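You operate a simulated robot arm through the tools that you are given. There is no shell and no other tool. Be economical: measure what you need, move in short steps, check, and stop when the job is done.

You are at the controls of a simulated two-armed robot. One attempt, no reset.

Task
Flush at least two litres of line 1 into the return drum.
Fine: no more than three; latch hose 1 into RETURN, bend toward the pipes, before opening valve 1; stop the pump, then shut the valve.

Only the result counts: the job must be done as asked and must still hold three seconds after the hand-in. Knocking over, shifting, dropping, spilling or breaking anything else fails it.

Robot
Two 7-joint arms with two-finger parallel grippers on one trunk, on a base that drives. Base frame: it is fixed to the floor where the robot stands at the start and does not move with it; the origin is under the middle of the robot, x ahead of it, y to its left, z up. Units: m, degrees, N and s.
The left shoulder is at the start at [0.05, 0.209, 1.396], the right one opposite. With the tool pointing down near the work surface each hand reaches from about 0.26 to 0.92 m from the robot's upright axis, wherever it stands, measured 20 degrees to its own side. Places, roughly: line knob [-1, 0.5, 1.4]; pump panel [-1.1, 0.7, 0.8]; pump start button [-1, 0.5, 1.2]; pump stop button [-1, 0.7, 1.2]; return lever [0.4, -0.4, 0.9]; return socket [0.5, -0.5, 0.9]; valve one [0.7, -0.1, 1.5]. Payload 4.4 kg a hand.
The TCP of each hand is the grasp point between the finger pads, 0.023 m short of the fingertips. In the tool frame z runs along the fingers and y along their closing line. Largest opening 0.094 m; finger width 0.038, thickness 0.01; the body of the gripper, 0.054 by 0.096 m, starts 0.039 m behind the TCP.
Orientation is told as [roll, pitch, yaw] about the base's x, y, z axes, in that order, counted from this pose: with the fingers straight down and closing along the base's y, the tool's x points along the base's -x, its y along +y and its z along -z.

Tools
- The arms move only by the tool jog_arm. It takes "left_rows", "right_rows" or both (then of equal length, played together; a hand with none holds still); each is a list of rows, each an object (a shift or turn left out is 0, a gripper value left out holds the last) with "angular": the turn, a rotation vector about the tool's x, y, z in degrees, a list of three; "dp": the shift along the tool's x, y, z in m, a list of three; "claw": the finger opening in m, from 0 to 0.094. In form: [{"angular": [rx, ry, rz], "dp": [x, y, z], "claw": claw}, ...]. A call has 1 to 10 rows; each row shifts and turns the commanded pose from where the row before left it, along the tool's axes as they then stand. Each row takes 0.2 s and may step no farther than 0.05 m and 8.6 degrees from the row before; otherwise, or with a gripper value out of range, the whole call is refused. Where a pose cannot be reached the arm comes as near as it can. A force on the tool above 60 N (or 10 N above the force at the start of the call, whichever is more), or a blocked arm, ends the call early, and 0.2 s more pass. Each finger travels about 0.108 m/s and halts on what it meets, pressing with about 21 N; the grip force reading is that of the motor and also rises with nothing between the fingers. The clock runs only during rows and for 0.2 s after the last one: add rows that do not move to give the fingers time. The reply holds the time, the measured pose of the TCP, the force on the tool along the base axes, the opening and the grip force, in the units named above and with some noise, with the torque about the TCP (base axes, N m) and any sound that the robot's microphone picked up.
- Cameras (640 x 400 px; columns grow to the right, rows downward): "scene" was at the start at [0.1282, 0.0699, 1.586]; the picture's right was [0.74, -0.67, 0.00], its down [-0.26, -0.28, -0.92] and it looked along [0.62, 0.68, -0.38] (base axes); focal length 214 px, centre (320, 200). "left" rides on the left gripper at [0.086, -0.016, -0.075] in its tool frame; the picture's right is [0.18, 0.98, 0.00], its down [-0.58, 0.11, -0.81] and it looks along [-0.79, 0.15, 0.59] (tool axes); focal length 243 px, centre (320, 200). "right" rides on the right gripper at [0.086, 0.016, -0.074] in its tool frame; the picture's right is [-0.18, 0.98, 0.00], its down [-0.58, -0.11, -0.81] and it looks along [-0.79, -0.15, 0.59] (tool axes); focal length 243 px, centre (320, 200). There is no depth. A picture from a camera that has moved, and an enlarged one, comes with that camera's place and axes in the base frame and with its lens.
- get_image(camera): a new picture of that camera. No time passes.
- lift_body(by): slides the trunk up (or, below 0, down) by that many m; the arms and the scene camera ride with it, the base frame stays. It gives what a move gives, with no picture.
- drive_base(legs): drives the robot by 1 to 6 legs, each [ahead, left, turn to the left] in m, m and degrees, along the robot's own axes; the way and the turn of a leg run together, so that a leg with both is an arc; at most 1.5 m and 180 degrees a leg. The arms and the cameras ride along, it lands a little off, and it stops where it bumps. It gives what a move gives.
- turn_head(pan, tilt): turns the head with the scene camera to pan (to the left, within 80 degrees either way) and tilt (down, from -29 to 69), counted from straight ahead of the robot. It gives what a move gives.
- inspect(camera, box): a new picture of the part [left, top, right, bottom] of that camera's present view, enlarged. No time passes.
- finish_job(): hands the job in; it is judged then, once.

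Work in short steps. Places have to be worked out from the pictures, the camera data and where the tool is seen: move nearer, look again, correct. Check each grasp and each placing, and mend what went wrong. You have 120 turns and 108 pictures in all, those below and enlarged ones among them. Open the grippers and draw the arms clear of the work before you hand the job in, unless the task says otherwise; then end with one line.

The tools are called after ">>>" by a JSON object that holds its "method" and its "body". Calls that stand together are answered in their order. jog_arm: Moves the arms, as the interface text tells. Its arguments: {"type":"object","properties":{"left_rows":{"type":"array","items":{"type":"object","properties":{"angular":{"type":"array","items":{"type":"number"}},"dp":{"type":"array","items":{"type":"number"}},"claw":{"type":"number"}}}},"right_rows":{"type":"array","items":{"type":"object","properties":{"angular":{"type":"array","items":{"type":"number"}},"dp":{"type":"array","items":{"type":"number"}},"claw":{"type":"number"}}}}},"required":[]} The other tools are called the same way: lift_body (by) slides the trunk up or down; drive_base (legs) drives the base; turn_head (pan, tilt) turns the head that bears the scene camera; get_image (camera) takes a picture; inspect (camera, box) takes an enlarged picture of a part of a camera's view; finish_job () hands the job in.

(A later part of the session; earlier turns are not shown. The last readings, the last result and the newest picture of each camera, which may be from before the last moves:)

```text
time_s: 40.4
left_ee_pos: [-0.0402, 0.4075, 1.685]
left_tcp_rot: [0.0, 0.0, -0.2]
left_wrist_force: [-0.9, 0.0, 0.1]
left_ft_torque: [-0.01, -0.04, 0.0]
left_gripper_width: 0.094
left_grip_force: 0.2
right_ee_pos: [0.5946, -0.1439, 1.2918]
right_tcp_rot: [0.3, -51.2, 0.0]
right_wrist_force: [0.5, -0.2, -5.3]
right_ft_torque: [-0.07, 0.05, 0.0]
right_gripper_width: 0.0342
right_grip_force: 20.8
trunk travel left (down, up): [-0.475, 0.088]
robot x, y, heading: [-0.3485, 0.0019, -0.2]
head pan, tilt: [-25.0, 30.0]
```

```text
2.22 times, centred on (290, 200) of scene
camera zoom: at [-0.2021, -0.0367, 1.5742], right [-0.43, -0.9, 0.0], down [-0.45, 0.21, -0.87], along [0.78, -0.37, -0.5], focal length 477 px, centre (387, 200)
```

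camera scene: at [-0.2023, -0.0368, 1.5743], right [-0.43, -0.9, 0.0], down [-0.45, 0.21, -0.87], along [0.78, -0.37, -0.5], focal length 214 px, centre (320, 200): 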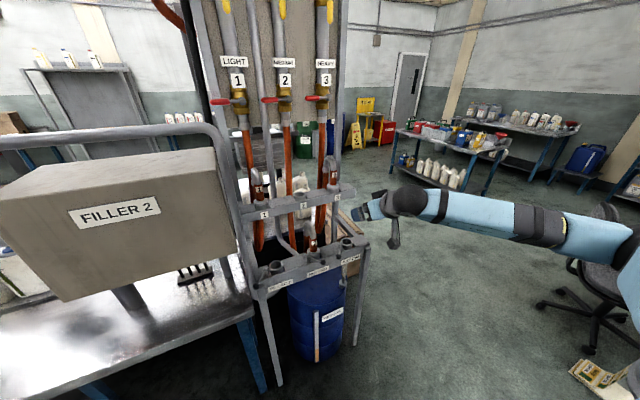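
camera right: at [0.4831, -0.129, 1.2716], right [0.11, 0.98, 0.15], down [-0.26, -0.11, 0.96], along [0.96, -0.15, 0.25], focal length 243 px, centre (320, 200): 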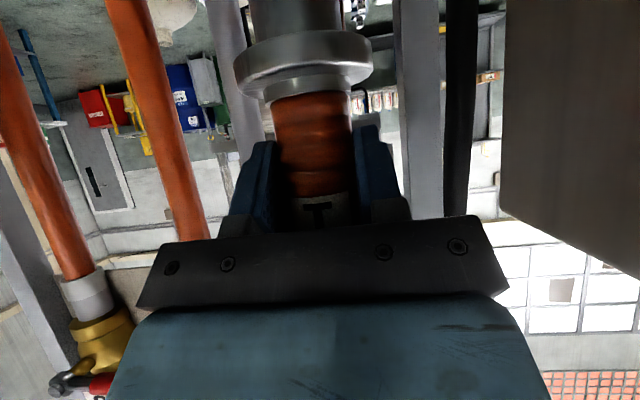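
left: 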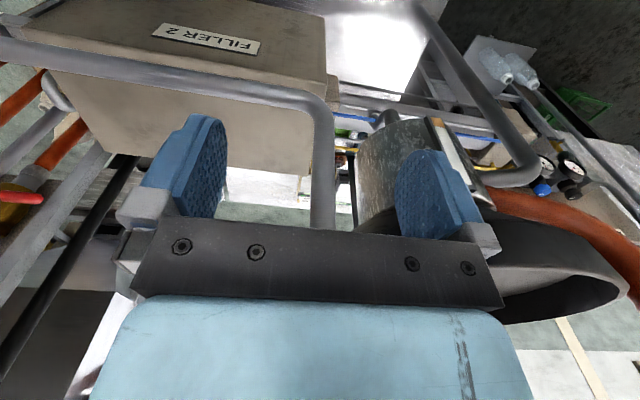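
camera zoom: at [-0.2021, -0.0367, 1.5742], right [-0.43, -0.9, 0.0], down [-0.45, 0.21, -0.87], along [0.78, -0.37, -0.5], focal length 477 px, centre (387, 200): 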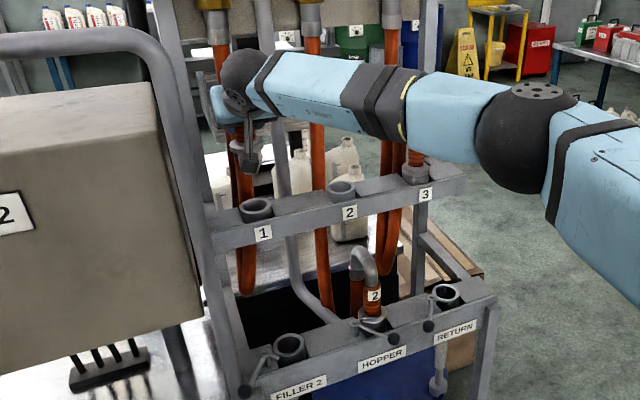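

Plug is out (flange below the red grip, plug bottom ~0.09 below TCP). I carry it diagonally above RETURN at this height.

>>> {"method": "jog_arm", "body": {"right_rows": [{"dp": [0.011, -0.043, -0.0136]}, {"dp": [0.011, -0.043, -0.0136]}, {"dp": [0.011, -0.043, -0.0136]}, {"dp": [0.011, -0.043, -0.0136]}, {"dp": [0.011, -0.043, -0.0136]}, {"dp": [0.011, -0.043, -0.0136]}, {"dp": [0.011, -0.043, -0.0136]}, {"dp": [0.011, -0.043, -0.0136]}]}}

>>> {"method": "get_image", "body": {"camera": "scene"}}

>>> {"method": "get_image", "body": {"camera": "right"}}

```text
time_s: 42.2
left_ee_pos: [-0.0395, 0.4051, 1.6864]
left_tcp_rot: [0.1, 0.2, -0.2]
left_wrist_force: [0.5, 0.3, 0.5]
left_ft_torque: [0.02, -0.01, 0.01]
left_gripper_width: 0.094
left_grip_force: 0.1
right_ee_pos: [0.4588, -0.4933, 1.2928]
right_tcp_rot: [0.4, -51.1, -0.1]
right_wrist_force: [-0.4, -0.3, -4.6]
right_ft_torque: [0.0, 0.04, 0.01]
right_gripper_width: 0.0339
right_grip_force: 21.0
trunk travel left (down, up): [-0.475, 0.088]
robot x, y, heading: [-0.35, 0.0007, -0.3]
head pan, tilt: [-25.0, 30.0]
```

```text
77 pictures are left
camera scene: at [-0.2022, -0.0393, 1.5742], right [-0.43, -0.9, 0.0], down [-0.45, 0.21, -0.87], along [0.78, -0.37, -0.5], focal length 214 px, centre (320, 200)
```

scene: 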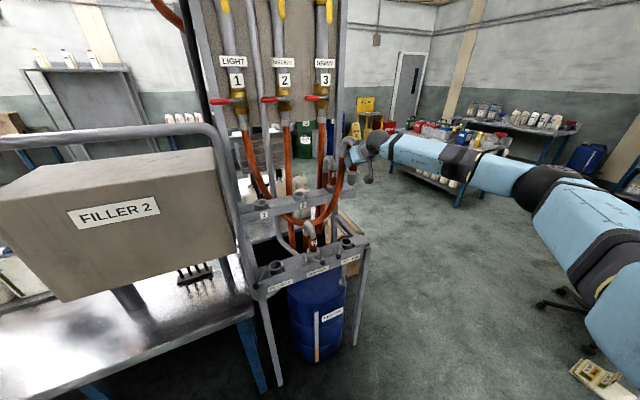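

```text
76 pictures are left
camera right: at [0.3474, -0.4779, 1.272], right [0.11, 0.98, 0.15], down [-0.26, -0.12, 0.96], along [0.96, -0.14, 0.25], focal length 243 px, centre (320, 200)
```

right: 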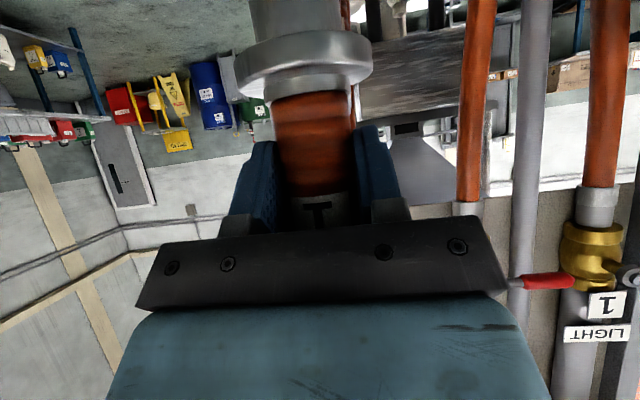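

Hose trails nicely. I judge TCP for RETURN at about [0.461,-0.491]; I descend to z≈1.03 to compare plug and mouth.

>>> {"method": "jog_arm", "body": {"right_rows": [{"dp": [0.0233, 0, 0.0188]}, {"dp": [0.0233, 0, 0.0188]}, {"dp": [0.0233, 0, 0.0188]}, {"dp": [0.0233, 0, 0.0188]}, {"dp": [0.0233, 0, 0.0188]}, {"dp": [0.0233, 0, 0.0188]}, {"dp": [0.0233, 0, 0.0188]}, {"dp": [0.0233, 0, 0.0188]}]}}

>>> {"method": "turn_head", "body": {"pan": -35, "tilt": 35}}

>>> {"method": "inspect", "body": {"camera": "scene", "box": [240, 130, 400, 230]}}

>>> {"method": "get_image", "body": {"camera": "right"}}

```text
time_s: 44.0
left_ee_pos: [-0.0372, 0.4059, 1.6861]
left_tcp_rot: [0.1, 0.1, -0.1]
left_wrist_force: [0.1, -0.4, -0.4]
left_ft_torque: [-0.01, 0.0, 0.03]
left_gripper_width: 0.094
left_grip_force: 0.2
right_ee_pos: [0.4598, -0.4873, 1.0499]
right_tcp_rot: [0.4, -51.2, -0.1]
right_wrist_force: [0.1, -0.1, -3.8]
right_ft_torque: [0.03, 0.03, -0.01]
right_gripper_width: 0.0343
right_grip_force: 21.3
trunk travel left (down, up): [-0.475, 0.088]
robot x, y, heading: [-0.3529, 0.0011, -0.2]
head pan, tilt: [-25.0, 30.0]
```

```text
time_s: 44.7
left_ee_pos: [-0.0373, 0.4072, 1.686]
left_tcp_rot: [0.1, 0.2, -0.2]
left_wrist_force: [-1.1, 0.8, -0.4]
left_ft_torque: [-0.01, 0.0, -0.01]
left_gripper_width: 0.094
left_grip_force: 0.0
right_ee_pos: [0.4591, -0.4884, 1.0507]
right_tcp_rot: [0.3, -51.1, -0.1]
right_wrist_force: [-0.4, -0.1, -3.4]
right_ft_torque: [-0.02, 0.01, -0.03]
right_gripper_width: 0.034
right_grip_force: 20.6
trunk travel left (down, up): [-0.475, 0.088]
robot x, y, heading: [-0.3466, 0.0003, -0.2]
head pan, tilt: [-35.0, 35.0]
```

```text
4.00 times, centred on (320, 180) of scene
camera zoom: at [-0.2109, -0.0492, 1.5664], right [-0.58, -0.82, 0.0], down [-0.47, 0.33, -0.82], along [0.67, -0.47, -0.57], focal length 858 px, centre (320, 280)
```

zoom: 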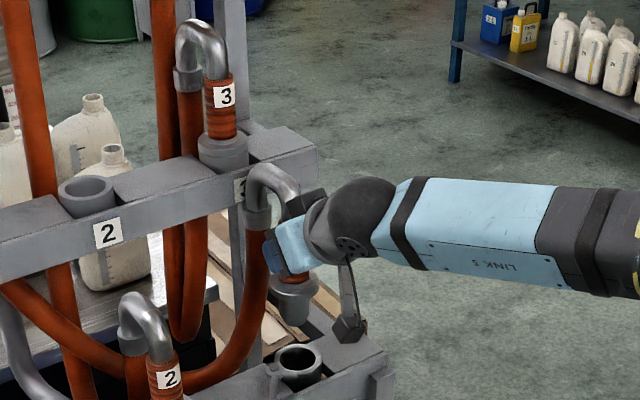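

```text
74 pictures are left
camera right: at [0.3478, -0.472, 1.0302], right [0.11, 0.98, 0.15], down [-0.26, -0.11, 0.96], along [0.96, -0.15, 0.25], focal length 243 px, centre (320, 200)
```

right: 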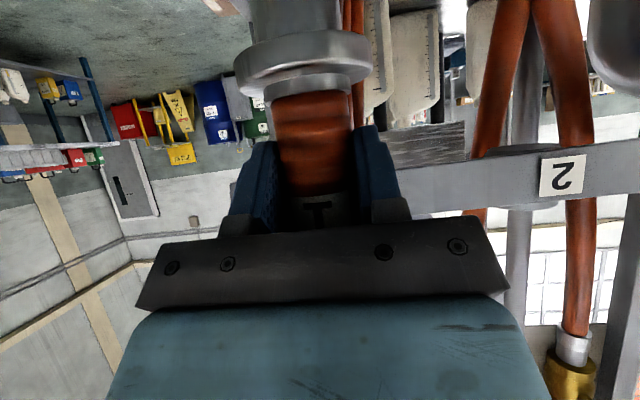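

Plug and mouth line up within ~3 mm laterally; I lower 0.045 m and look again.

>>> {"method": "jog_arm", "body": {"right_rows": [{"dp": [0.0175, -0.001, 0.0141]}, {"dp": [0.0175, -0.001, 0.0141]}]}}

>>> {"method": "inspect", "body": {"camera": "scene", "box": [275, 175, 355, 225]}}

```text
time_s: 45.3
left_ee_pos: [-0.038, 0.4063, 1.6864]
left_tcp_rot: [0.0, 0.1, -0.2]
left_wrist_force: [0.7, -0.4, 1.3]
left_ft_torque: [0.03, 0.03, 0.01]
left_gripper_width: 0.0941
left_grip_force: 0.0
right_ee_pos: [0.4599, -0.4898, 1.0043]
right_tcp_rot: [0.3, -51.1, 0.0]
right_wrist_force: [0.6, 0.3, -4.2]
right_ft_torque: [0.01, 0.04, 0.02]
right_gripper_width: 0.0341
right_grip_force: 21.5
trunk travel left (down, up): [-0.475, 0.088]
robot x, y, heading: [-0.3457, 0.0, -0.1]
head pan, tilt: [-35.0, 35.0]
```

```text
8.00 times, centred on (315, 200) of scene
camera zoom: at [-0.2103, -0.0496, 1.5663], right [-0.58, -0.82, 0.0], down [-0.47, 0.33, -0.82], along [0.67, -0.47, -0.57], focal length 1716 px, centre (360, 200)
```

zoom: 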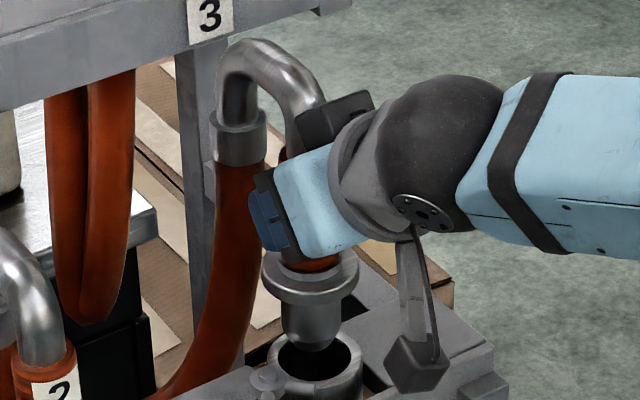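

Very clear view; plug needs ~3.5 mm to the image right. I correct and lower 0.015 m.

>>> {"method": "jog_arm", "body": {"right_rows": [{"dp": [0.0065, -0.0015, 0.004]}, {"dp": [0.0065, -0.0015, 0.004]}]}}

>>> {"method": "inspect", "body": {"camera": "scene", "box": [283, 190, 347, 230]}}

```text
time_s: 45.9
left_ee_pos: [-0.0444, 0.4118, 1.6856]
left_tcp_rot: [-0.3, -0.1, -0.2]
left_wrist_force: [0.2, -0.4, 0.1]
left_ft_torque: [-0.02, -0.01, -0.01]
left_gripper_width: 0.0939
left_grip_force: 0.1
right_ee_pos: [0.457, -0.4907, 0.9982]
right_tcp_rot: [0.2, -51.6, 0.2]
right_wrist_force: [0.2, 4.1, 20.1]
right_ft_torque: [0.2, -0.18, 0.04]
right_gripper_width: 0.034
right_grip_force: 21.5
trunk travel left (down, up): [-0.475, 0.088]
robot x, y, heading: [-0.3484, 0.0032, -0.2]
head pan, tilt: [-35.0, 35.0]
```

```text
10.00 times, centred on (315, 210) of scene
camera zoom: at [-0.2153, -0.0455, 1.5674], right [-0.58, -0.82, 0.0], down [-0.47, 0.33, -0.82], along [0.67, -0.47, -0.57], focal length 2145 px, centre (370, 100)
```

zoom: 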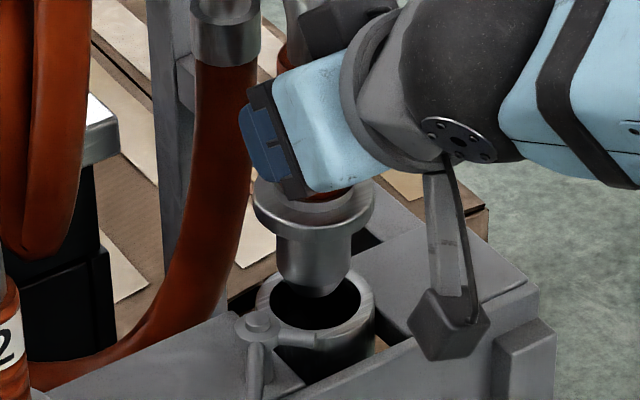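

Contact force 20 N up: torque and image say the plug tip touches the far rim (needs ~1 cm back toward the camera). I raise, shift by (-0.008,+0.006) and lower again.

>>> {"method": "jog_arm", "body": {"right_rows": [{"dp": [-0.0093, 0, -0.0075]}, {"dp": [0.005, 0.006, -0.0062]}, {"dp": [0, 0, 0]}, {"dp": [0.0078, 0, 0.0063]}]}}

>>> {"method": "inspect", "body": {"camera": "scene", "box": [283, 190, 347, 230]}}

```text
time_s: 46.9
left_ee_pos: [-0.0382, 0.4059, 1.6856]
left_tcp_rot: [0.0, 0.3, -0.3]
left_wrist_force: [0.0, -0.7, 0.4]
left_ft_torque: [0.02, 0.03, -0.02]
left_gripper_width: 0.094
left_grip_force: 0.0
right_ee_pos: [0.4464, -0.4878, 0.9908]
right_tcp_rot: [0.4, -51.0, 0.0]
right_wrist_force: [0.1, -0.2, -4.3]
right_ft_torque: [0.0, 0.03, 0.04]
right_gripper_width: 0.0341
right_grip_force: 21.4
trunk travel left (down, up): [-0.475, 0.088]
robot x, y, heading: [-0.3545, 0.001, -0.2]
head pan, tilt: [-35.0, 35.0]
```

```text
10.00 times, centred on (315, 210) of scene
camera zoom: at [-0.21, -0.0501, 1.5662], right [-0.58, -0.82, 0.0], down [-0.47, 0.33, -0.82], along [0.67, -0.47, -0.57], focal length 2145 px, centre (370, 100)
```

zoom: 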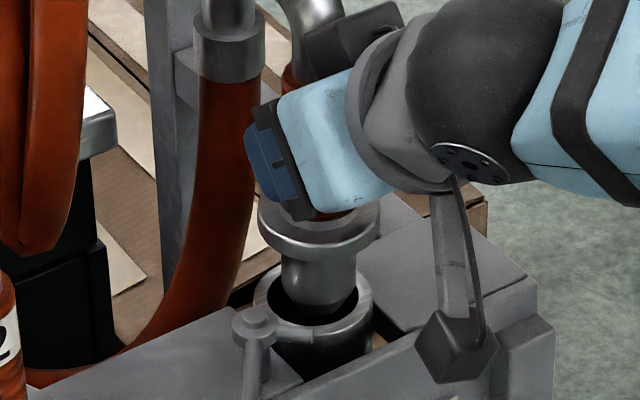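

Tip now enters the mouth with no contact force. Lowering gently ~4.5 cm.

>>> {"method": "jog_arm", "body": {"right_rows": [{"dp": [0.0085, 0.001, 0.0069]}, {"dp": [0.0085, 0, 0.0069]}, {"dp": [0.0085, 0, 0.0069]}]}}

>>> {"method": "inspect", "body": {"camera": "scene", "box": [283, 190, 347, 230]}}

```text
time_s: 47.7
left_ee_pos: [-0.0389, 0.4071, 1.6857]
left_tcp_rot: [0.0, 0.0, -0.2]
left_wrist_force: [-0.3, -0.4, 0.5]
left_ft_torque: [0.01, 0.01, -0.01]
left_gripper_width: 0.0939
left_grip_force: 0.0
right_ee_pos: [0.4484, -0.4861, 0.9602]
right_tcp_rot: [0.5, -51.1, -0.1]
right_wrist_force: [-4.1, 4.6, -2.6]
right_ft_torque: [0.44, 0.31, -0.03]
right_gripper_width: 0.0341
right_grip_force: 20.4
trunk travel left (down, up): [-0.475, 0.088]
robot x, y, heading: [-0.3492, 0.0011, -0.3]
head pan, tilt: [-35.0, 35.0]
```

```text
10.00 times, centred on (315, 210) of scene
camera zoom: at [-0.2113, -0.0488, 1.5664], right [-0.58, -0.82, 0.0], down [-0.47, 0.33, -0.82], along [0.67, -0.47, -0.57], focal length 2145 px, centre (370, 100)
```

zoom: 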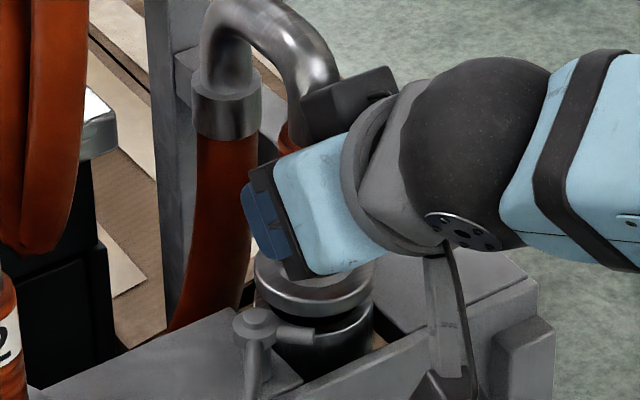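

Inserted partly, small lateral force; continue down ~15–20 mm with a slight (-2,+2) mm shift.

>>> {"method": "jog_arm", "body": {"right_rows": [{"dp": [0.0066, 0.0015, 0.003]}, {"dp": [0.0062, 0.0005, 0.005]}, {"dp": [0.0039, 0, 0.0031]}]}}

>>> {"method": "inspect", "body": {"camera": "scene", "box": [283, 190, 347, 230]}}

```text
time_s: 48.5
left_ee_pos: [-0.0425, 0.4092, 1.6862]
left_tcp_rot: [-0.1, -0.1, -0.1]
left_wrist_force: [0.7, 0.5, 0.0]
left_ft_torque: [-0.01, 0.0, -0.03]
left_gripper_width: 0.0941
left_grip_force: 0.1
right_ee_pos: [0.4465, -0.4844, 0.9448]
right_tcp_rot: [0.0, -51.6, 0.0]
right_wrist_force: [3.5, -3.3, 20.5]
right_ft_torque: [-0.73, -0.12, -0.05]
right_gripper_width: 0.0344
right_grip_force: 20.8
trunk travel left (down, up): [-0.475, 0.088]
robot x, y, heading: [-0.3524, 0.0016, -0.3]
head pan, tilt: [-35.0, 35.0]
```

```text
10.00 times, centred on (315, 210) of scene
camera zoom: at [-0.2148, -0.0469, 1.5672], right [-0.58, -0.82, 0.0], down [-0.47, 0.33, -0.82], along [0.67, -0.47, -0.57], focal length 2145 px, centre (370, 100)
```

zoom: 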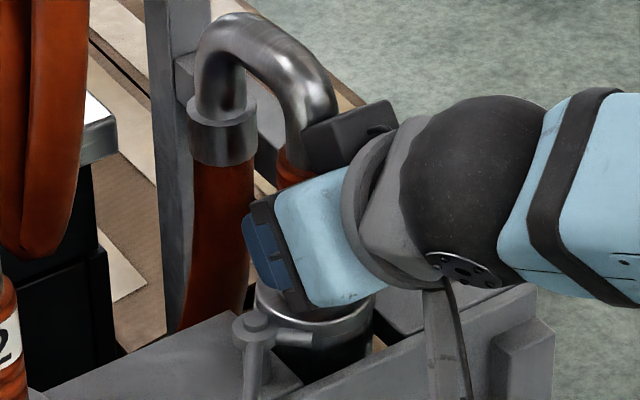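

Flange is seated on the mouth (20 N upward reaction). I release and back out along the tool axis.

>>> {"method": "jog_arm", "body": {"right_rows": [{"claw": 0.094}, {"claw": 0.094}, {"claw": 0.094}, {"dp": [0, 0, -0.02]}, {"dp": [0, 0, -0.03]}, {"dp": [0, 0, -0.04]}, {"dp": [0, 0, -0.04]}, {"dp": [0, 0, -0.04]}]}}

>>> {"method": "inspect", "body": {"camera": "scene", "box": [251, 160, 379, 240]}}

>>> {"method": "get_image", "body": {"camera": "right"}}

```text
time_s: 50.3
left_ee_pos: [-0.0409, 0.4079, 1.6862]
left_tcp_rot: [0.1, 0.0, -0.2]
left_wrist_force: [-0.6, -1.0, 0.0]
left_ft_torque: [0.01, -0.02, 0.0]
left_gripper_width: 0.0941
left_grip_force: 0.1
right_ee_pos: [0.3133, -0.4852, 1.0457]
right_tcp_rot: [0.4, -51.2, 0.0]
right_wrist_force: [-1.2, -0.3, -0.9]
right_ft_torque: [-0.03, 0.0, 0.0]
right_gripper_width: 0.0939
right_grip_force: 0.0
trunk travel left (down, up): [-0.475, 0.088]
robot x, y, heading: [-0.3482, -0.0017, -0.7]
head pan, tilt: [-35.0, 35.0]
```

```text
5.00 times, centred on (315, 200) of scene
camera zoom: at [-0.2134, -0.0488, 1.5666], right [-0.58, -0.82, 0.0], down [-0.47, 0.33, -0.82], along [0.67, -0.47, -0.57], focal length 1072 px, centre (345, 200)
```

zoom: 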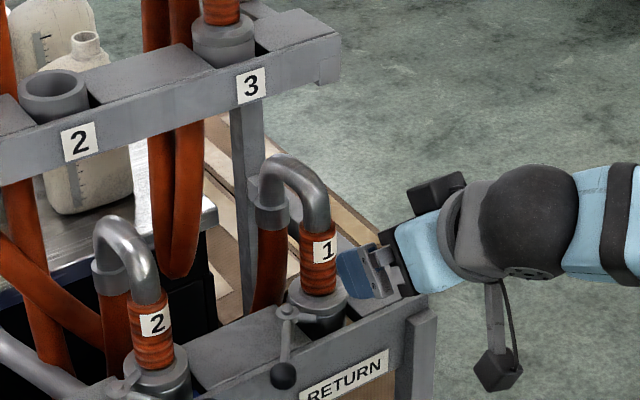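

```text
67 pictures are left
camera right: at [0.2011, -0.4696, 1.0247], right [0.11, 0.98, 0.15], down [-0.26, -0.11, 0.96], along [0.96, -0.14, 0.25], focal length 243 px, centre (320, 200)
```

right: 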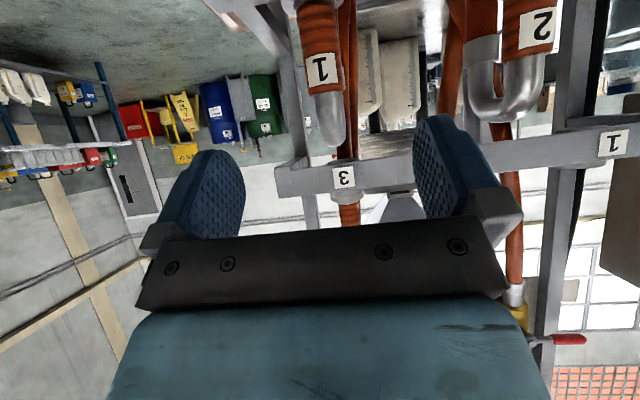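

Hose 1 sits in RETURN with its bend toward the pipes, same as hose 2. Lever knob is at ~[0.36,-0.39,0.92], pivot ~[0.437,-0.442]; I rise, close the fingers, and turn the tool down to push it.

>>> {"method": "jog_arm", "body": {"right_rows": [{"dp": [-0.031, 0, -0.025], "claw": 0.0}, {"dp": [-0.031, 0, -0.025]}, {"angular": [0, 8.53, 0]}, {"angular": [0, 8.53, 0]}, {"angular": [0, 8.53, 0]}, {"angular": [0, 8.53, 0]}, {"angular": [0, 8.53, 0]}, {"angular": [0, 8.53, 0]}]}}

>>> {"method": "jog_arm", "body": {"right_rows": [{"dp": [-0.008, 0.026, 0.01]}, {"dp": [-0.008, 0.026, 0.01]}, {"dp": [-0.008, 0.026, 0.01]}, {"dp": [-0.008, 0.026, 0.01]}, {"dp": [-0.007, 0.028, 0.01]}]}}

>>> {"method": "inspect", "body": {"camera": "scene", "box": [251, 160, 379, 240]}}

>>> {"method": "get_image", "body": {"camera": "right"}}

```text
time_s: 52.1
left_ee_pos: [-0.0388, 0.4081, 1.6857]
left_tcp_rot: [0.0, 0.1, -0.1]
left_wrist_force: [0.4, -0.6, -0.5]
left_ft_torque: [0.02, 0.0, 0.03]
left_gripper_width: 0.094
left_grip_force: 0.1
right_ee_pos: [0.3141, -0.4857, 1.1263]
right_tcp_rot: [0.2, 0.2, 0.1]
right_wrist_force: [0.6, 0.7, 0.1]
right_ft_torque: [-0.02, -0.01, -0.02]
right_gripper_width: 0.0005
right_grip_force: 20.8
trunk travel left (down, up): [-0.475, 0.088]
robot x, y, heading: [-0.3489, 0.0032, -0.3]
head pan, tilt: [-35.0, 35.0]
```

```text
time_s: 53.3
left_ee_pos: [-0.0373, 0.4091, 1.6845]
left_tcp_rot: [-0.1, 0.1, 0.0]
left_wrist_force: [-0.3, 0.2, -0.6]
left_ft_torque: [-0.02, -0.01, 0.04]
left_gripper_width: 0.094
left_grip_force: 0.2
right_ee_pos: [0.3531, -0.3539, 1.0779]
right_tcp_rot: [0.2, 0.1, 0.2]
right_wrist_force: [-0.3, -0.2, -0.7]
right_ft_torque: [-0.01, -0.01, -0.03]
right_gripper_width: 0.0
right_grip_force: 20.8
trunk travel left (down, up): [-0.475, 0.088]
robot x, y, heading: [-0.3528, 0.0015, -0.2]
head pan, tilt: [-35.0, 35.0]
```

```text
5.00 times, centred on (315, 200) of scene
camera zoom: at [-0.2109, -0.0478, 1.5664], right [-0.58, -0.82, 0.0], down [-0.47, 0.33, -0.82], along [0.67, -0.47, -0.57], focal length 1072 px, centre (345, 200)
```

zoom: 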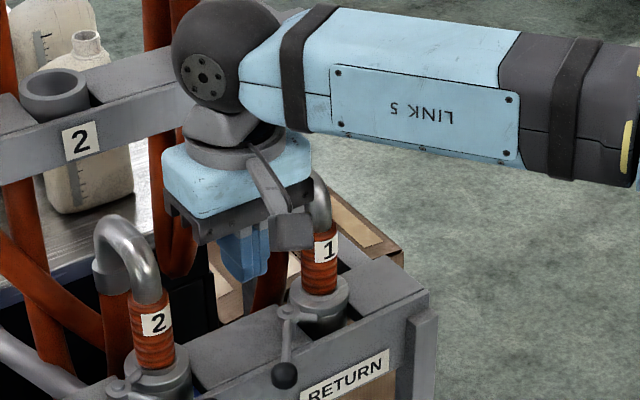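

```text
65 pictures are left
camera right: at [0.2667, -0.3376, 1.1534], right [0.18, 0.98, 0.0], down [0.58, -0.11, 0.81], along [0.79, -0.14, -0.59], focal length 243 px, centre (320, 200)
```

right: 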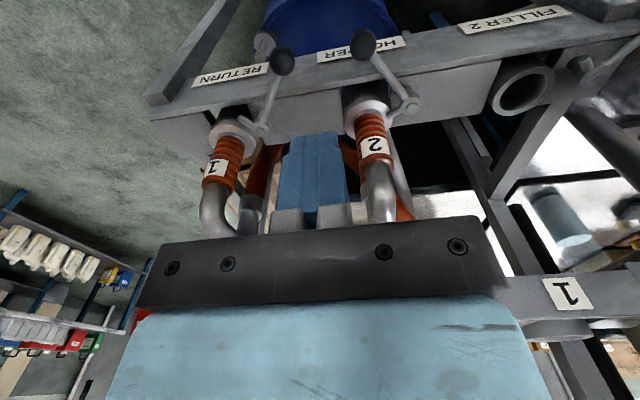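

Both knobs confirmed at y≈-0.389 and -0.316; fingers sit midway at y=-0.354. Descending 0.145 m.

>>> {"method": "jog_arm", "body": {"right_rows": [{"dp": [0, 0, 0.036]}, {"dp": [0, 0, 0.036]}, {"dp": [0, 0, 0.036]}, {"dp": [0, 0, 0.036]}]}}

>>> {"method": "get_image", "body": {"camera": "right"}}

>>> {"method": "inspect", "body": {"camera": "scene", "box": [251, 160, 379, 240]}}

```text
time_s: 54.3
left_ee_pos: [-0.0372, 0.4075, 1.6858]
left_tcp_rot: [0.0, 0.2, -0.1]
left_wrist_force: [0.2, 0.5, -0.2]
left_ft_torque: [-0.01, 0.01, 0.03]
left_gripper_width: 0.0939
left_grip_force: 0.0
right_ee_pos: [0.3517, -0.3531, 0.932]
right_tcp_rot: [0.4, 0.0, 0.2]
right_wrist_force: [0.6, 0.7, 0.3]
right_ft_torque: [0.01, 0.02, 0.01]
right_gripper_width: 0.0
right_grip_force: 21.0
trunk travel left (down, up): [-0.475, 0.088]
robot x, y, heading: [-0.3471, -0.0006, -0.0]
head pan, tilt: [-35.0, 35.0]
```

```text
64 pictures are left
camera right: at [0.2655, -0.3371, 1.0069], right [0.18, 0.98, 0.0], down [0.58, -0.11, 0.81], along [0.79, -0.14, -0.59], focal length 243 px, centre (320, 200)
```

right: 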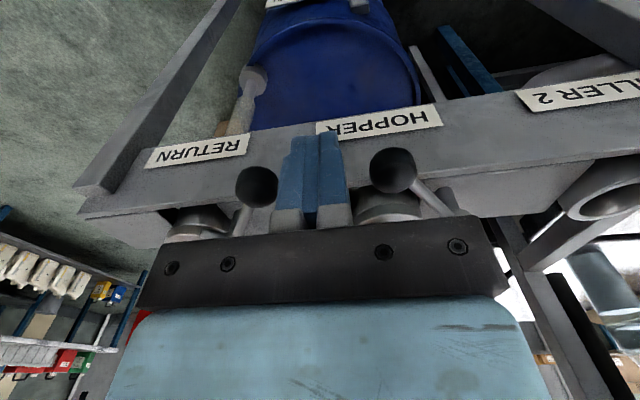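

```text
5.00 times, centred on (315, 200) of scene
camera zoom: at [-0.2107, -0.049, 1.5664], right [-0.58, -0.82, 0.0], down [-0.47, 0.33, -0.82], along [0.67, -0.47, -0.57], focal length 1072 px, centre (345, 200)
```

zoom: 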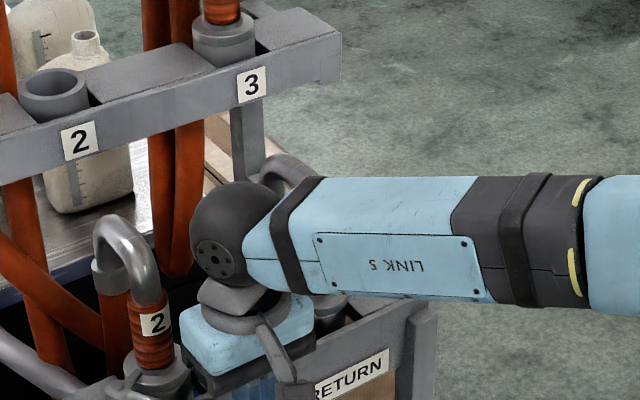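

Fingers are between the knobs, clear. Pushing the RETURN knob toward -y.

>>> {"method": "jog_arm", "body": {"right_rows": [{"dp": [0, -0.018, 0]}, {"dp": [0.002, -0.018, 0]}, {"dp": [0.002, -0.018, 0]}, {"dp": [0.0, -0.018, 0]}, {"dp": [-0.002, -0.018, 0]}, {"dp": [-0.002, -0.015, 0]}]}}

>>> {"method": "get_image", "body": {"camera": "right"}}

```text
time_s: 55.7
left_ee_pos: [-0.0387, 0.4075, 1.6862]
left_tcp_rot: [0.0, 0.1, -0.2]
left_wrist_force: [0.3, -0.6, -0.1]
left_ft_torque: [-0.02, 0.01, 0.0]
left_gripper_width: 0.0942
left_grip_force: 0.1
right_ee_pos: [0.3523, -0.457, 0.9344]
right_tcp_rot: [0.2, 0.0, 0.2]
right_wrist_force: [-0.3, 0.1, 0.1]
right_ft_torque: [0.02, 0.0, 0.01]
right_gripper_width: 0.0
right_grip_force: 21.3
trunk travel left (down, up): [-0.475, 0.088]
robot x, y, heading: [-0.3519, -0.0013, -0.1]
head pan, tilt: [-35.0, 35.0]
```

```text
62 pictures are left
camera right: at [0.2663, -0.4414, 1.0097], right [0.18, 0.98, 0.0], down [0.58, -0.11, 0.81], along [0.79, -0.14, -0.59], focal length 243 px, centre (320, 200)
```

right: 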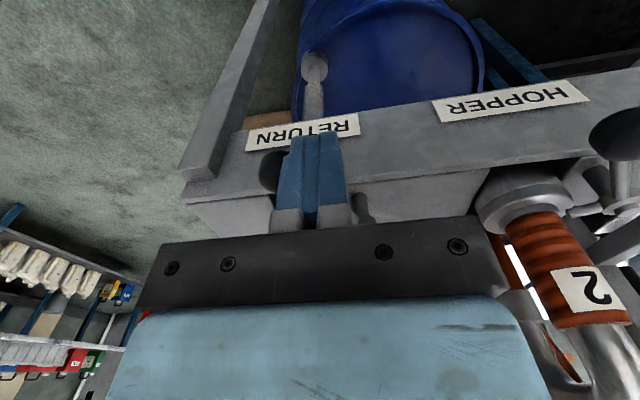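

The knob moves along. Continuing until it reaches its stop.

>>> {"method": "jog_arm", "body": {"right_rows": [{"dp": [0, -0.01, 0]}, {"dp": [0, -0.01, 0]}, {"dp": [0, -0.005, 0]}]}}

>>> {"method": "get_image", "body": {"camera": "right"}}

```text
time_s: 56.5
left_ee_pos: [-0.0428, 0.4174, 1.6831]
left_tcp_rot: [-0.3, -0.1, 0.0]
left_wrist_force: [-0.8, 0.2, 1.0]
left_ft_torque: [0.0, 0.03, 0.01]
left_gripper_width: 0.094
left_grip_force: 0.0
right_ee_pos: [0.3529, -0.4668, 0.9356]
right_tcp_rot: [0.4, 0.1, 0.8]
right_wrist_force: [-15.1, 53.7, -3.9]
right_ft_torque: [0.81, 0.3, 0.47]
right_gripper_width: 0.0001
right_grip_force: 21.0
trunk travel left (down, up): [-0.475, 0.088]
robot x, y, heading: [-0.352, 0.0018, -0.1]
head pan, tilt: [-35.0, 35.0]
```

```text
61 pictures are left
camera right: at [0.2664, -0.4532, 1.0099], right [0.17, 0.99, 0.01], down [0.58, -0.11, 0.8], along [0.79, -0.13, -0.59], focal length 243 px, centre (320, 200)
```

right: 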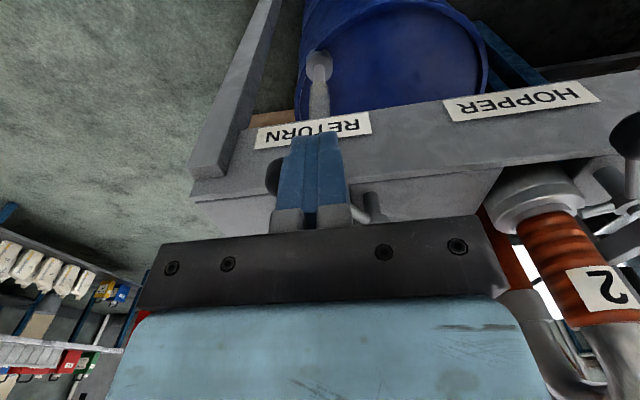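

Hard stop at 54 N right where the latched position is expected. I back off +y, lift and check the lever.

>>> {"method": "jog_arm", "body": {"right_rows": [{"dp": [0, 0.02, 0]}, {"dp": [0.005, 0.025, -0.01]}, {"dp": [0.01, 0, -0.04]}, {"dp": [0.01, 0, -0.045]}, {"dp": [0.01, 0, -0.045]}, {"dp": [0.01, 0.0, -0.045]}, {"dp": [0.02, -0.03, -0.03]}]}}

>>> {"method": "inspect", "body": {"camera": "scene", "box": [251, 160, 379, 240]}}

>>> {"method": "inspect", "body": {"camera": "right", "box": [160, 0, 480, 200]}}

```text
time_s: 58.1
left_ee_pos: [-0.0418, 0.4055, 1.6865]
left_tcp_rot: [0.1, -0.1, -0.2]
left_wrist_force: [-0.7, 0.1, -0.4]
left_ft_torque: [0.03, 0.0, 0.01]
left_gripper_width: 0.0939
left_grip_force: 0.0
right_ee_pos: [0.2875, -0.4714, 1.1458]
right_tcp_rot: [0.2, -0.2, 0.2]
right_wrist_force: [0.1, -0.1, 1.0]
right_ft_torque: [-0.02, -0.02, 0.01]
right_gripper_width: 0.0001
right_grip_force: 20.6
trunk travel left (down, up): [-0.475, 0.088]
robot x, y, heading: [-0.353, -0.0002, -0.1]
head pan, tilt: [-35.0, 35.0]
```

```text
5.00 times, centred on (315, 200) of scene
camera zoom: at [-0.2137, -0.0511, 1.5665], right [-0.58, -0.82, 0.0], down [-0.47, 0.33, -0.82], along [0.67, -0.47, -0.57], focal length 1072 px, centre (345, 200)
```

zoom: 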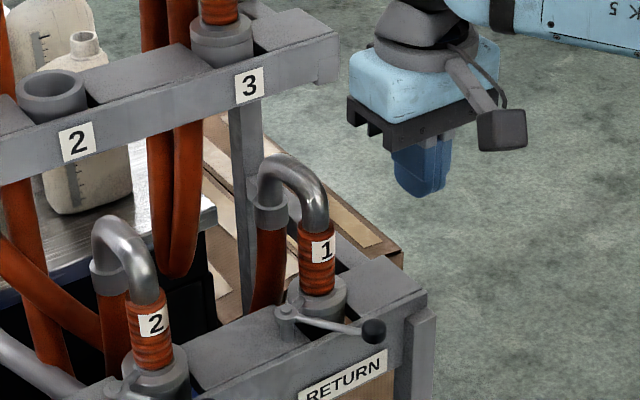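

```text
2.00 times, centred on (320, 100) of right
camera zoom: at [0.2028, -0.4559, 1.2189], right [0.18, 0.98, 0.0], down [0.58, -0.11, 0.81], along [0.79, -0.14, -0.59], focal length 485 px, centre (320, 400)
```

zoom: 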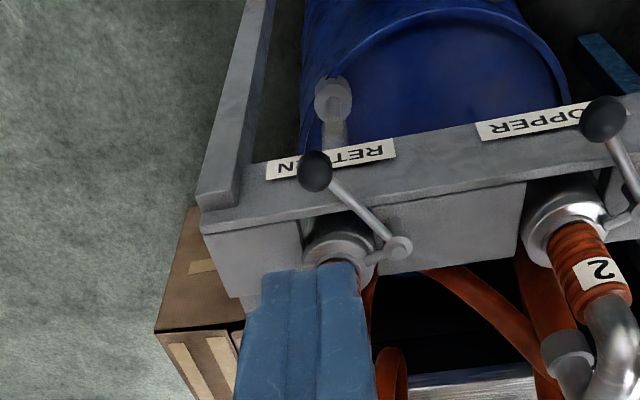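

Lever is latched like HOPPER's. Now I look at valve 1 closely.

>>> {"method": "turn_head", "body": {"pan": -10, "tilt": 0}}

>>> {"method": "inspect", "body": {"camera": "scene", "box": [220, 80, 420, 260]}}

```text
time_s: 59.1
left_ee_pos: [-0.0389, 0.4074, 1.6846]
left_tcp_rot: [0.1, 0.1, -0.2]
left_wrist_force: [-0.3, 0.0, 0.2]
left_ft_torque: [0.05, 0.02, -0.02]
left_gripper_width: 0.094
left_grip_force: 0.1
right_ee_pos: [0.2909, -0.4697, 1.1438]
right_tcp_rot: [0.2, 0.0, 0.2]
right_wrist_force: [-0.3, 0.7, -0.3]
right_ft_torque: [0.0, -0.03, 0.0]
right_gripper_width: 0.0002
right_grip_force: 21.5
trunk travel left (down, up): [-0.475, 0.088]
robot x, y, heading: [-0.349, 0.0016, 0.0]
head pan, tilt: [-10.0, 0.0]
```

```text
2.22 times, centred on (320, 170) of scene
camera zoom: at [-0.1951, -0.014, 1.6225], right [-0.18, -0.98, 0.0], down [0.0, 0.0, -1.0], along [0.98, -0.18, 0.0], focal length 477 px, centre (320, 267)
```

zoom: 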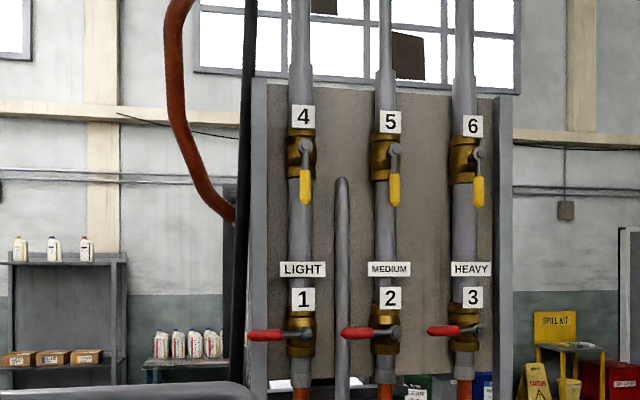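

Upstream valve 4 is already open (handle along the pipe, pointing down), so valve 1 should open left→down. Pivot ≈[0.672,-0.143,1.501], red tip at y≈-0.035. I raise the right hand and pitch it horizontal before driving closer.

>>> {"method": "jog_arm", "body": {"right_rows": [{"dp": [0.01, 0.022, -0.0356]}, {"dp": [0.01, 0.022, -0.0356]}, {"dp": [0.01, 0.022, -0.0356]}, {"dp": [0.01, 0.022, -0.0356]}, {"dp": [0.01, 0.022, -0.0356]}, {"dp": [0.01, 0.022, -0.0356]}, {"dp": [0.01, 0.022, -0.0356]}, {"dp": [0.01, 0.022, -0.0356]}, {"dp": [0.01, 0.022, -0.0356]}, {"dp": [0.01, 0.022, -0.0356]}]}}

>>> {"method": "jog_arm", "body": {"right_rows": [{"angular": [0, -8.2, 0]}, {"angular": [0, -8.2, 0]}, {"angular": [0, -8.2, 0]}, {"angular": [0, -8.2, 0]}, {"angular": [0, -8.2, 0]}, {"angular": [0, -8.2, 0]}, {"angular": [0, -8.2, 0]}, {"angular": [0, -8.2, 0]}, {"angular": [0, -8.2, 0]}, {"angular": [0, -8.2, 0]}]}}

```text
time_s: 61.3
left_ee_pos: [-0.04, 0.4098, 1.6862]
left_tcp_rot: [-0.1, 0.0, -0.2]
left_wrist_force: [0.3, 1.0, 0.6]
left_ft_torque: [-0.01, -0.01, 0.01]
left_gripper_width: 0.094
left_grip_force: 0.2
right_ee_pos: [0.1835, -0.2466, 1.5049]
right_tcp_rot: [0.1, 0.1, 0.1]
right_wrist_force: [-0.2, 0.4, 0.2]
right_ft_torque: [-0.01, -0.04, 0.02]
right_gripper_width: 0.0001
right_grip_force: 21.3
trunk travel left (down, up): [-0.475, 0.088]
robot x, y, heading: [-0.3489, 0.0051, -0.3]
head pan, tilt: [-10.0, 0.0]
```

```text
time_s: 63.5
left_ee_pos: [-0.0389, 0.4069, 1.6868]
left_tcp_rot: [-0.1, 0.1, -0.2]
left_wrist_force: [-0.9, 0.0, -0.8]
left_ft_torque: [0.01, -0.05, -0.03]
left_gripper_width: 0.0944
left_grip_force: 0.1
right_ee_pos: [0.1865, -0.2519, 1.5055]
right_tcp_rot: [1.6, -82.0, -1.3]
right_wrist_force: [-0.6, -0.3, 0.7]
right_ft_torque: [-0.02, 0.01, -0.01]
right_gripper_width: 0.0
right_grip_force: 21.1
trunk travel left (down, up): [-0.475, 0.088]
robot x, y, heading: [-0.349, 0.002, -0.1]
head pan, tilt: [-10.0, 0.0]
```

Pitch -82° reached. Driving forward 0.2 m.

>>> {"method": "drive_base", "body": {"legs": [[0.2, 0, 0]]}}

>>> {"method": "get_image", "body": {"camera": "scene"}}

>>> {"method": "get_image", "body": {"camera": "right"}}

```text
time_s: 65.1
left_ee_pos: [0.1565, 0.4045, 1.6863]
left_tcp_rot: [0.1, -0.2, -0.5]
left_wrist_force: [0.6, -1.2, -1.2]
left_ft_torque: [-0.01, -0.01, -0.01]
left_gripper_width: 0.0942
left_grip_force: 0.1
right_ee_pos: [0.3804, -0.2545, 1.5049]
right_tcp_rot: [1.4, -82.1, -1.3]
right_wrist_force: [-0.5, 0.0, 0.8]
right_ft_torque: [-0.01, 0.0, 0.01]
right_gripper_width: 0.0
right_grip_force: 20.7
trunk travel left (down, up): [-0.475, 0.088]
robot x, y, heading: [-0.1505, 0.001, -0.4]
head pan, tilt: [-10.0, 0.0]
```

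```text
57 pictures are left
camera scene: at [-0.0007, -0.0156, 1.6229], right [-0.18, -0.98, 0.0], down [0.0, 0.0, -1.0], along [0.98, -0.18, 0.0], focal length 214 px, centre (320, 200)
```

scene: 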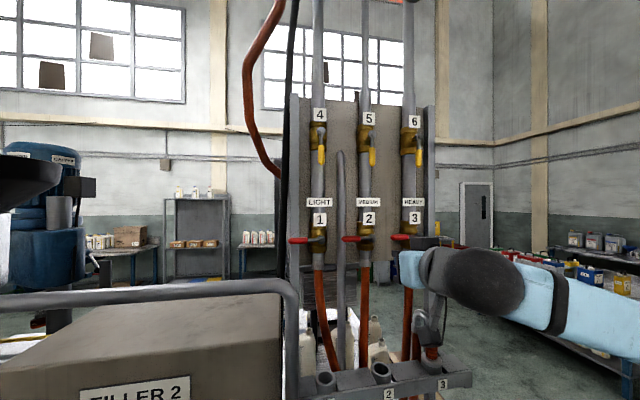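

```text
56 pictures are left
camera right: at [0.2953, -0.2372, 1.4306], right [0.03, 0.98, 0.19], down [-0.72, -0.11, 0.69], along [0.69, -0.15, 0.7], focal length 243 px, centre (320, 200)
```

right: 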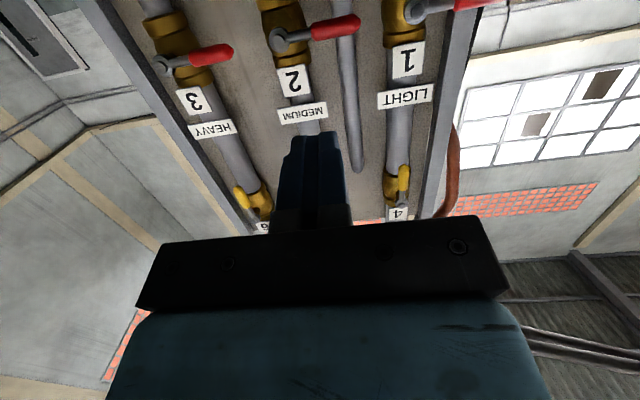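

Valve location confirmed from the wrist view. Moving the closed fingers to just above the red handle at [0.65,-0.063,1.555].

>>> {"method": "jog_arm", "body": {"right_rows": [{"dp": [-0.0124, 0.0475, -0.0017]}, {"dp": [-0.0124, 0.0475, -0.0017]}, {"dp": [-0.0124, 0.0475, -0.0017]}, {"dp": [-0.0124, 0.0475, -0.0017]}, {"dp": [-0.0063, 0, 0.0449]}, {"dp": [-0.0063, 0, 0.0449]}, {"dp": [-0.0063, 0, 0.0449]}, {"dp": [-0.0063, 0, 0.0449]}]}}

>>> {"method": "inspect", "body": {"camera": "scene", "box": [240, 180, 400, 300]}}

>>> {"method": "get_image", "body": {"camera": "right"}}

```text
time_s: 66.9
left_ee_pos: [0.1606, 0.4054, 1.6866]
left_tcp_rot: [0.0, 0.1, -0.5]
left_wrist_force: [0.4, -0.9, 0.5]
left_ft_torque: [-0.01, 0.03, 0.02]
left_gripper_width: 0.0939
left_grip_force: 0.1
right_ee_pos: [0.5689, -0.0638, 1.5526]
right_tcp_rot: [1.4, -81.9, -1.3]
right_wrist_force: [0.5, -0.3, -0.2]
right_ft_torque: [0.06, 0.0, -0.02]
right_gripper_width: 0.0
right_grip_force: 20.6
trunk travel left (down, up): [-0.475, 0.088]
robot x, y, heading: [-0.1512, -0.0004, -0.6]
head pan, tilt: [-10.0, 0.0]
```

```text
3.33 times, centred on (320, 240) of scene
camera zoom: at [0.0034, -0.0159, 1.6224], right [-0.18, -0.98, 0.0], down [0.0, 0.0, -1.0], along [0.98, -0.18, 0.0], focal length 715 px, centre (320, 67)
```

zoom: 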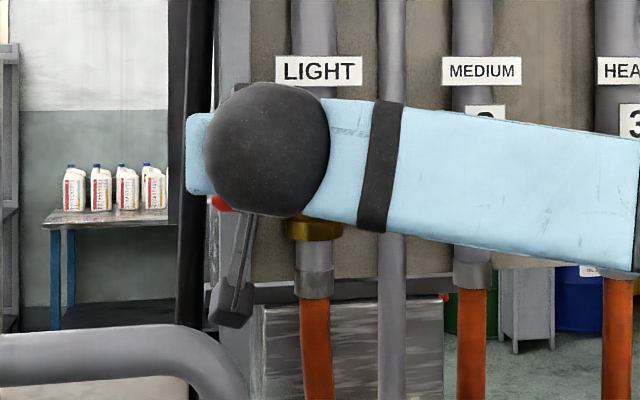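

```text
54 pictures are left
camera right: at [0.4833, -0.0473, 1.4781], right [0.03, 0.98, 0.19], down [-0.72, -0.11, 0.69], along [0.7, -0.15, 0.7], focal length 243 px, centre (320, 200)
```

right: 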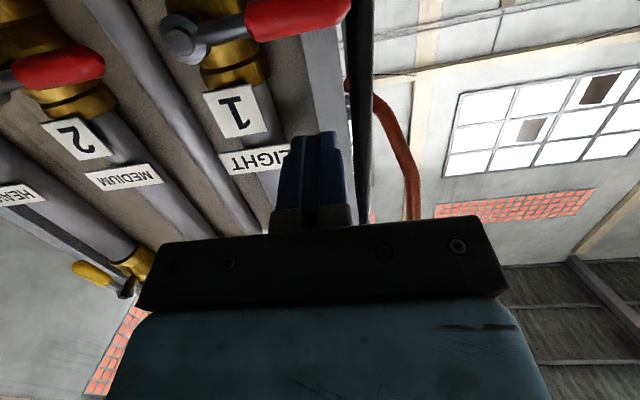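

Handle is in the plane x≈0.655, red from y≈-0.04 to -0.09 at z 1.50. Advance 0.083 m above it, then press down the first part of the arc.

>>> {"method": "jog_arm", "body": {"right_rows": [{"dp": [-0.0058, 0, 0.0411]}, {"dp": [-0.0058, 0, 0.0411]}, {"dp": [0.0198, 0.001, -0.0028]}, {"dp": [0.0198, 0.001, -0.0028]}, {"dp": [0.015, 0.0, -0.002]}, {"dp": [0.015, 0.0, -0.002]}]}}

>>> {"method": "get_image", "body": {"camera": "right"}}

```text
time_s: 68.3
left_ee_pos: [0.159, 0.404, 1.6862]
left_tcp_rot: [0.1, 0.0, -0.5]
left_wrist_force: [-0.2, -0.2, -0.8]
left_ft_torque: [0.02, 0.01, 0.01]
left_gripper_width: 0.0942
left_grip_force: 0.0
right_ee_pos: [0.6252, -0.0609, 1.4869]
right_tcp_rot: [1.4, -82.0, -1.4]
right_wrist_force: [-0.3, -0.4, -0.3]
right_ft_torque: [-0.02, -0.02, -0.02]
right_gripper_width: 0.0
right_grip_force: 21.0
trunk travel left (down, up): [-0.475, 0.088]
robot x, y, heading: [-0.1547, 0.0006, -0.5]
head pan, tilt: [-10.0, 0.0]
```

```text
53 pictures are left
camera right: at [0.541, -0.0449, 1.4121], right [0.03, 0.98, 0.19], down [-0.72, -0.11, 0.69], along [0.7, -0.15, 0.7], focal length 243 px, centre (320, 200)
```

right: 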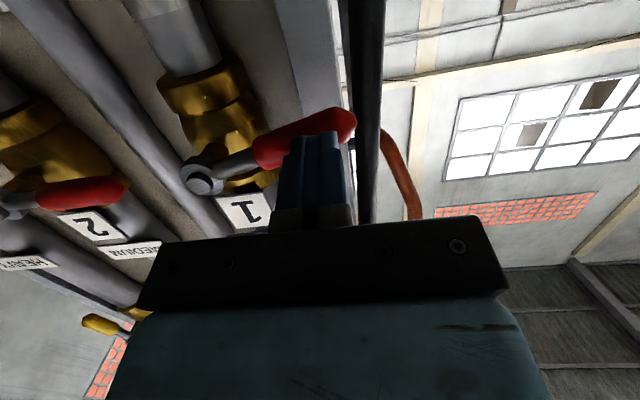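

The handle has already turned ~20°; the tips only just overlap it, so I go 2 cm deeper and continue the arc to vertical.

>>> {"method": "jog_arm", "body": {"right_rows": [{"dp": [-0.0035, 0, 0.022]}, {"dp": [0.0226, -0.006, 0.0032]}, {"dp": [0.019, -0.0139, 0.0027]}, {"dp": [0.0151, -0.0195, 0.0021]}]}}

>>> {"method": "get_image", "body": {"camera": "right"}}

```text
time_s: 69.0
left_ee_pos: [0.144, 0.4004, 1.6895]
left_tcp_rot: [0.2, -0.5, -0.4]
left_wrist_force: [0.0, -1.0, 0.5]
left_ft_torque: [0.06, 0.04, -0.01]
left_gripper_width: 0.0939
left_grip_force: 0.2
right_ee_pos: [0.629, -0.0717, 1.4656]
right_tcp_rot: [1.9, -82.7, -0.9]
right_wrist_force: [-56.4, 2.2, 2.7]
right_ft_torque: [-0.12, 0.05, -0.43]
right_gripper_width: 0.0001
right_grip_force: 21.4
trunk travel left (down, up): [-0.475, 0.088]
robot x, y, heading: [-0.1543, 0.0027, -0.6]
head pan, tilt: [-10.0, 0.0]
stopped in row 3 (right hand): the force on the tool passed its limit at 70 N (the readings are from after the stop); the commanded pose is now the measured one
```

```text
52 pictures are left
camera right: at [0.545, -0.0552, 1.3893], right [0.0, 0.98, 0.19], down [-0.72, -0.13, 0.68], along [0.69, -0.14, 0.71], focal length 243 px, centre (320, 200)
```

right: 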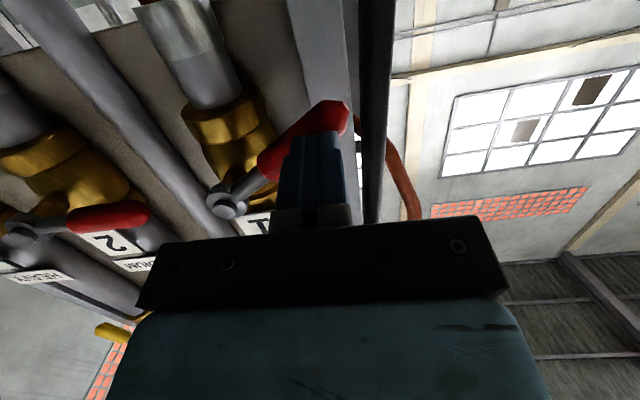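

The fingertips are pressing the handle's front face (x≈0.652) rather than lying over it; handle is now ~30° down. I back off, rise, and go in deeper above it.

>>> {"method": "jog_arm", "body": {"right_rows": [{"dp": [0, 0, -0.025]}, {"dp": [-0.02, 0.008, -0.003]}, {"dp": [-0.022, 0.008, -0.003]}, {"dp": [-0.0035, 0, 0.025]}, {"dp": [-0.0035, 0, 0.025]}, {"dp": [0, 0, 0.008]}]}}

>>> {"method": "get_image", "body": {"camera": "right"}}

```text
time_s: 70.5
left_ee_pos: [0.1568, 0.4056, 1.6853]
left_tcp_rot: [-0.1, 0.0, -0.5]
left_wrist_force: [-0.3, 0.4, 0.0]
left_ft_torque: [-0.01, 0.0, 0.04]
left_gripper_width: 0.0941
left_grip_force: 0.0
right_ee_pos: [0.6777, -0.0535, 1.5021]
right_tcp_rot: [0.6, -82.1, 0.0]
right_wrist_force: [0.4, -0.2, 0.7]
right_ft_torque: [-0.01, 0.02, -0.03]
right_gripper_width: 0.0
right_grip_force: 20.9
trunk travel left (down, up): [-0.475, 0.088]
robot x, y, heading: [-0.1539, 0.0011, -0.3]
head pan, tilt: [-10.0, 0.0]
```

```text
51 pictures are left
camera right: at [0.5925, -0.0374, 1.4263], right [0.02, 0.98, 0.18], down [-0.72, -0.12, 0.69], along [0.7, -0.14, 0.7], focal length 243 px, centre (320, 200)
```

right: 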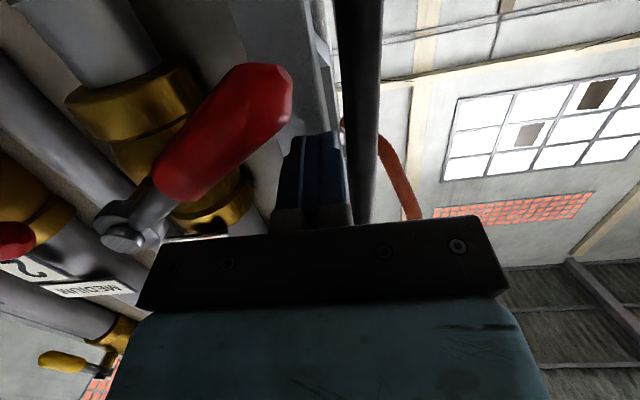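

Fingers are now beside/above the handle and deep enough. I pull back slightly (tip x≈0.68) and sweep the arc to vertical.

>>> {"method": "jog_arm", "body": {"right_rows": [{"dp": [0.003, 0, -0.02]}, {"dp": [0.0346, -0.013, 0.005]}, {"dp": [0.019, -0.0139, 0.0027]}, {"dp": [0.0151, -0.0195, 0.0021]}, {"dp": [0.0086, -0.023, 0.0012]}, {"dp": [0.0, -0.006, 0.0]}]}}

>>> {"method": "get_image", "body": {"camera": "right"}}

```text
time_s: 71.8
left_ee_pos: [0.1552, 0.4132, 1.6843]
left_tcp_rot: [-0.4, -0.1, -0.4]
left_wrist_force: [0.5, 0.0, 0.4]
left_ft_torque: [0.0, -0.02, -0.01]
left_gripper_width: 0.0942
left_grip_force: 0.1
right_ee_pos: [0.6576, -0.1197, 1.4265]
right_tcp_rot: [-1.1, -82.1, 1.9]
right_wrist_force: [2.9, 18.2, 9.0]
right_ft_torque: [-0.42, 0.01, 0.13]
right_gripper_width: 0.0
right_grip_force: 21.4
trunk travel left (down, up): [-0.475, 0.088]
robot x, y, heading: [-0.1529, 0.0002, -0.3]
head pan, tilt: [-10.0, 0.0]
```

```text
50 pictures are left
camera right: at [0.5728, -0.1053, 1.3503], right [0.01, 0.98, 0.18], down [-0.72, -0.12, 0.69], along [0.7, -0.14, 0.71], focal length 243 px, centre (320, 200)
```

right: 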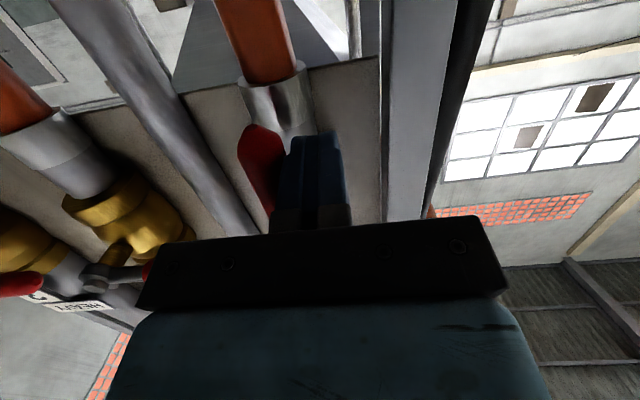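

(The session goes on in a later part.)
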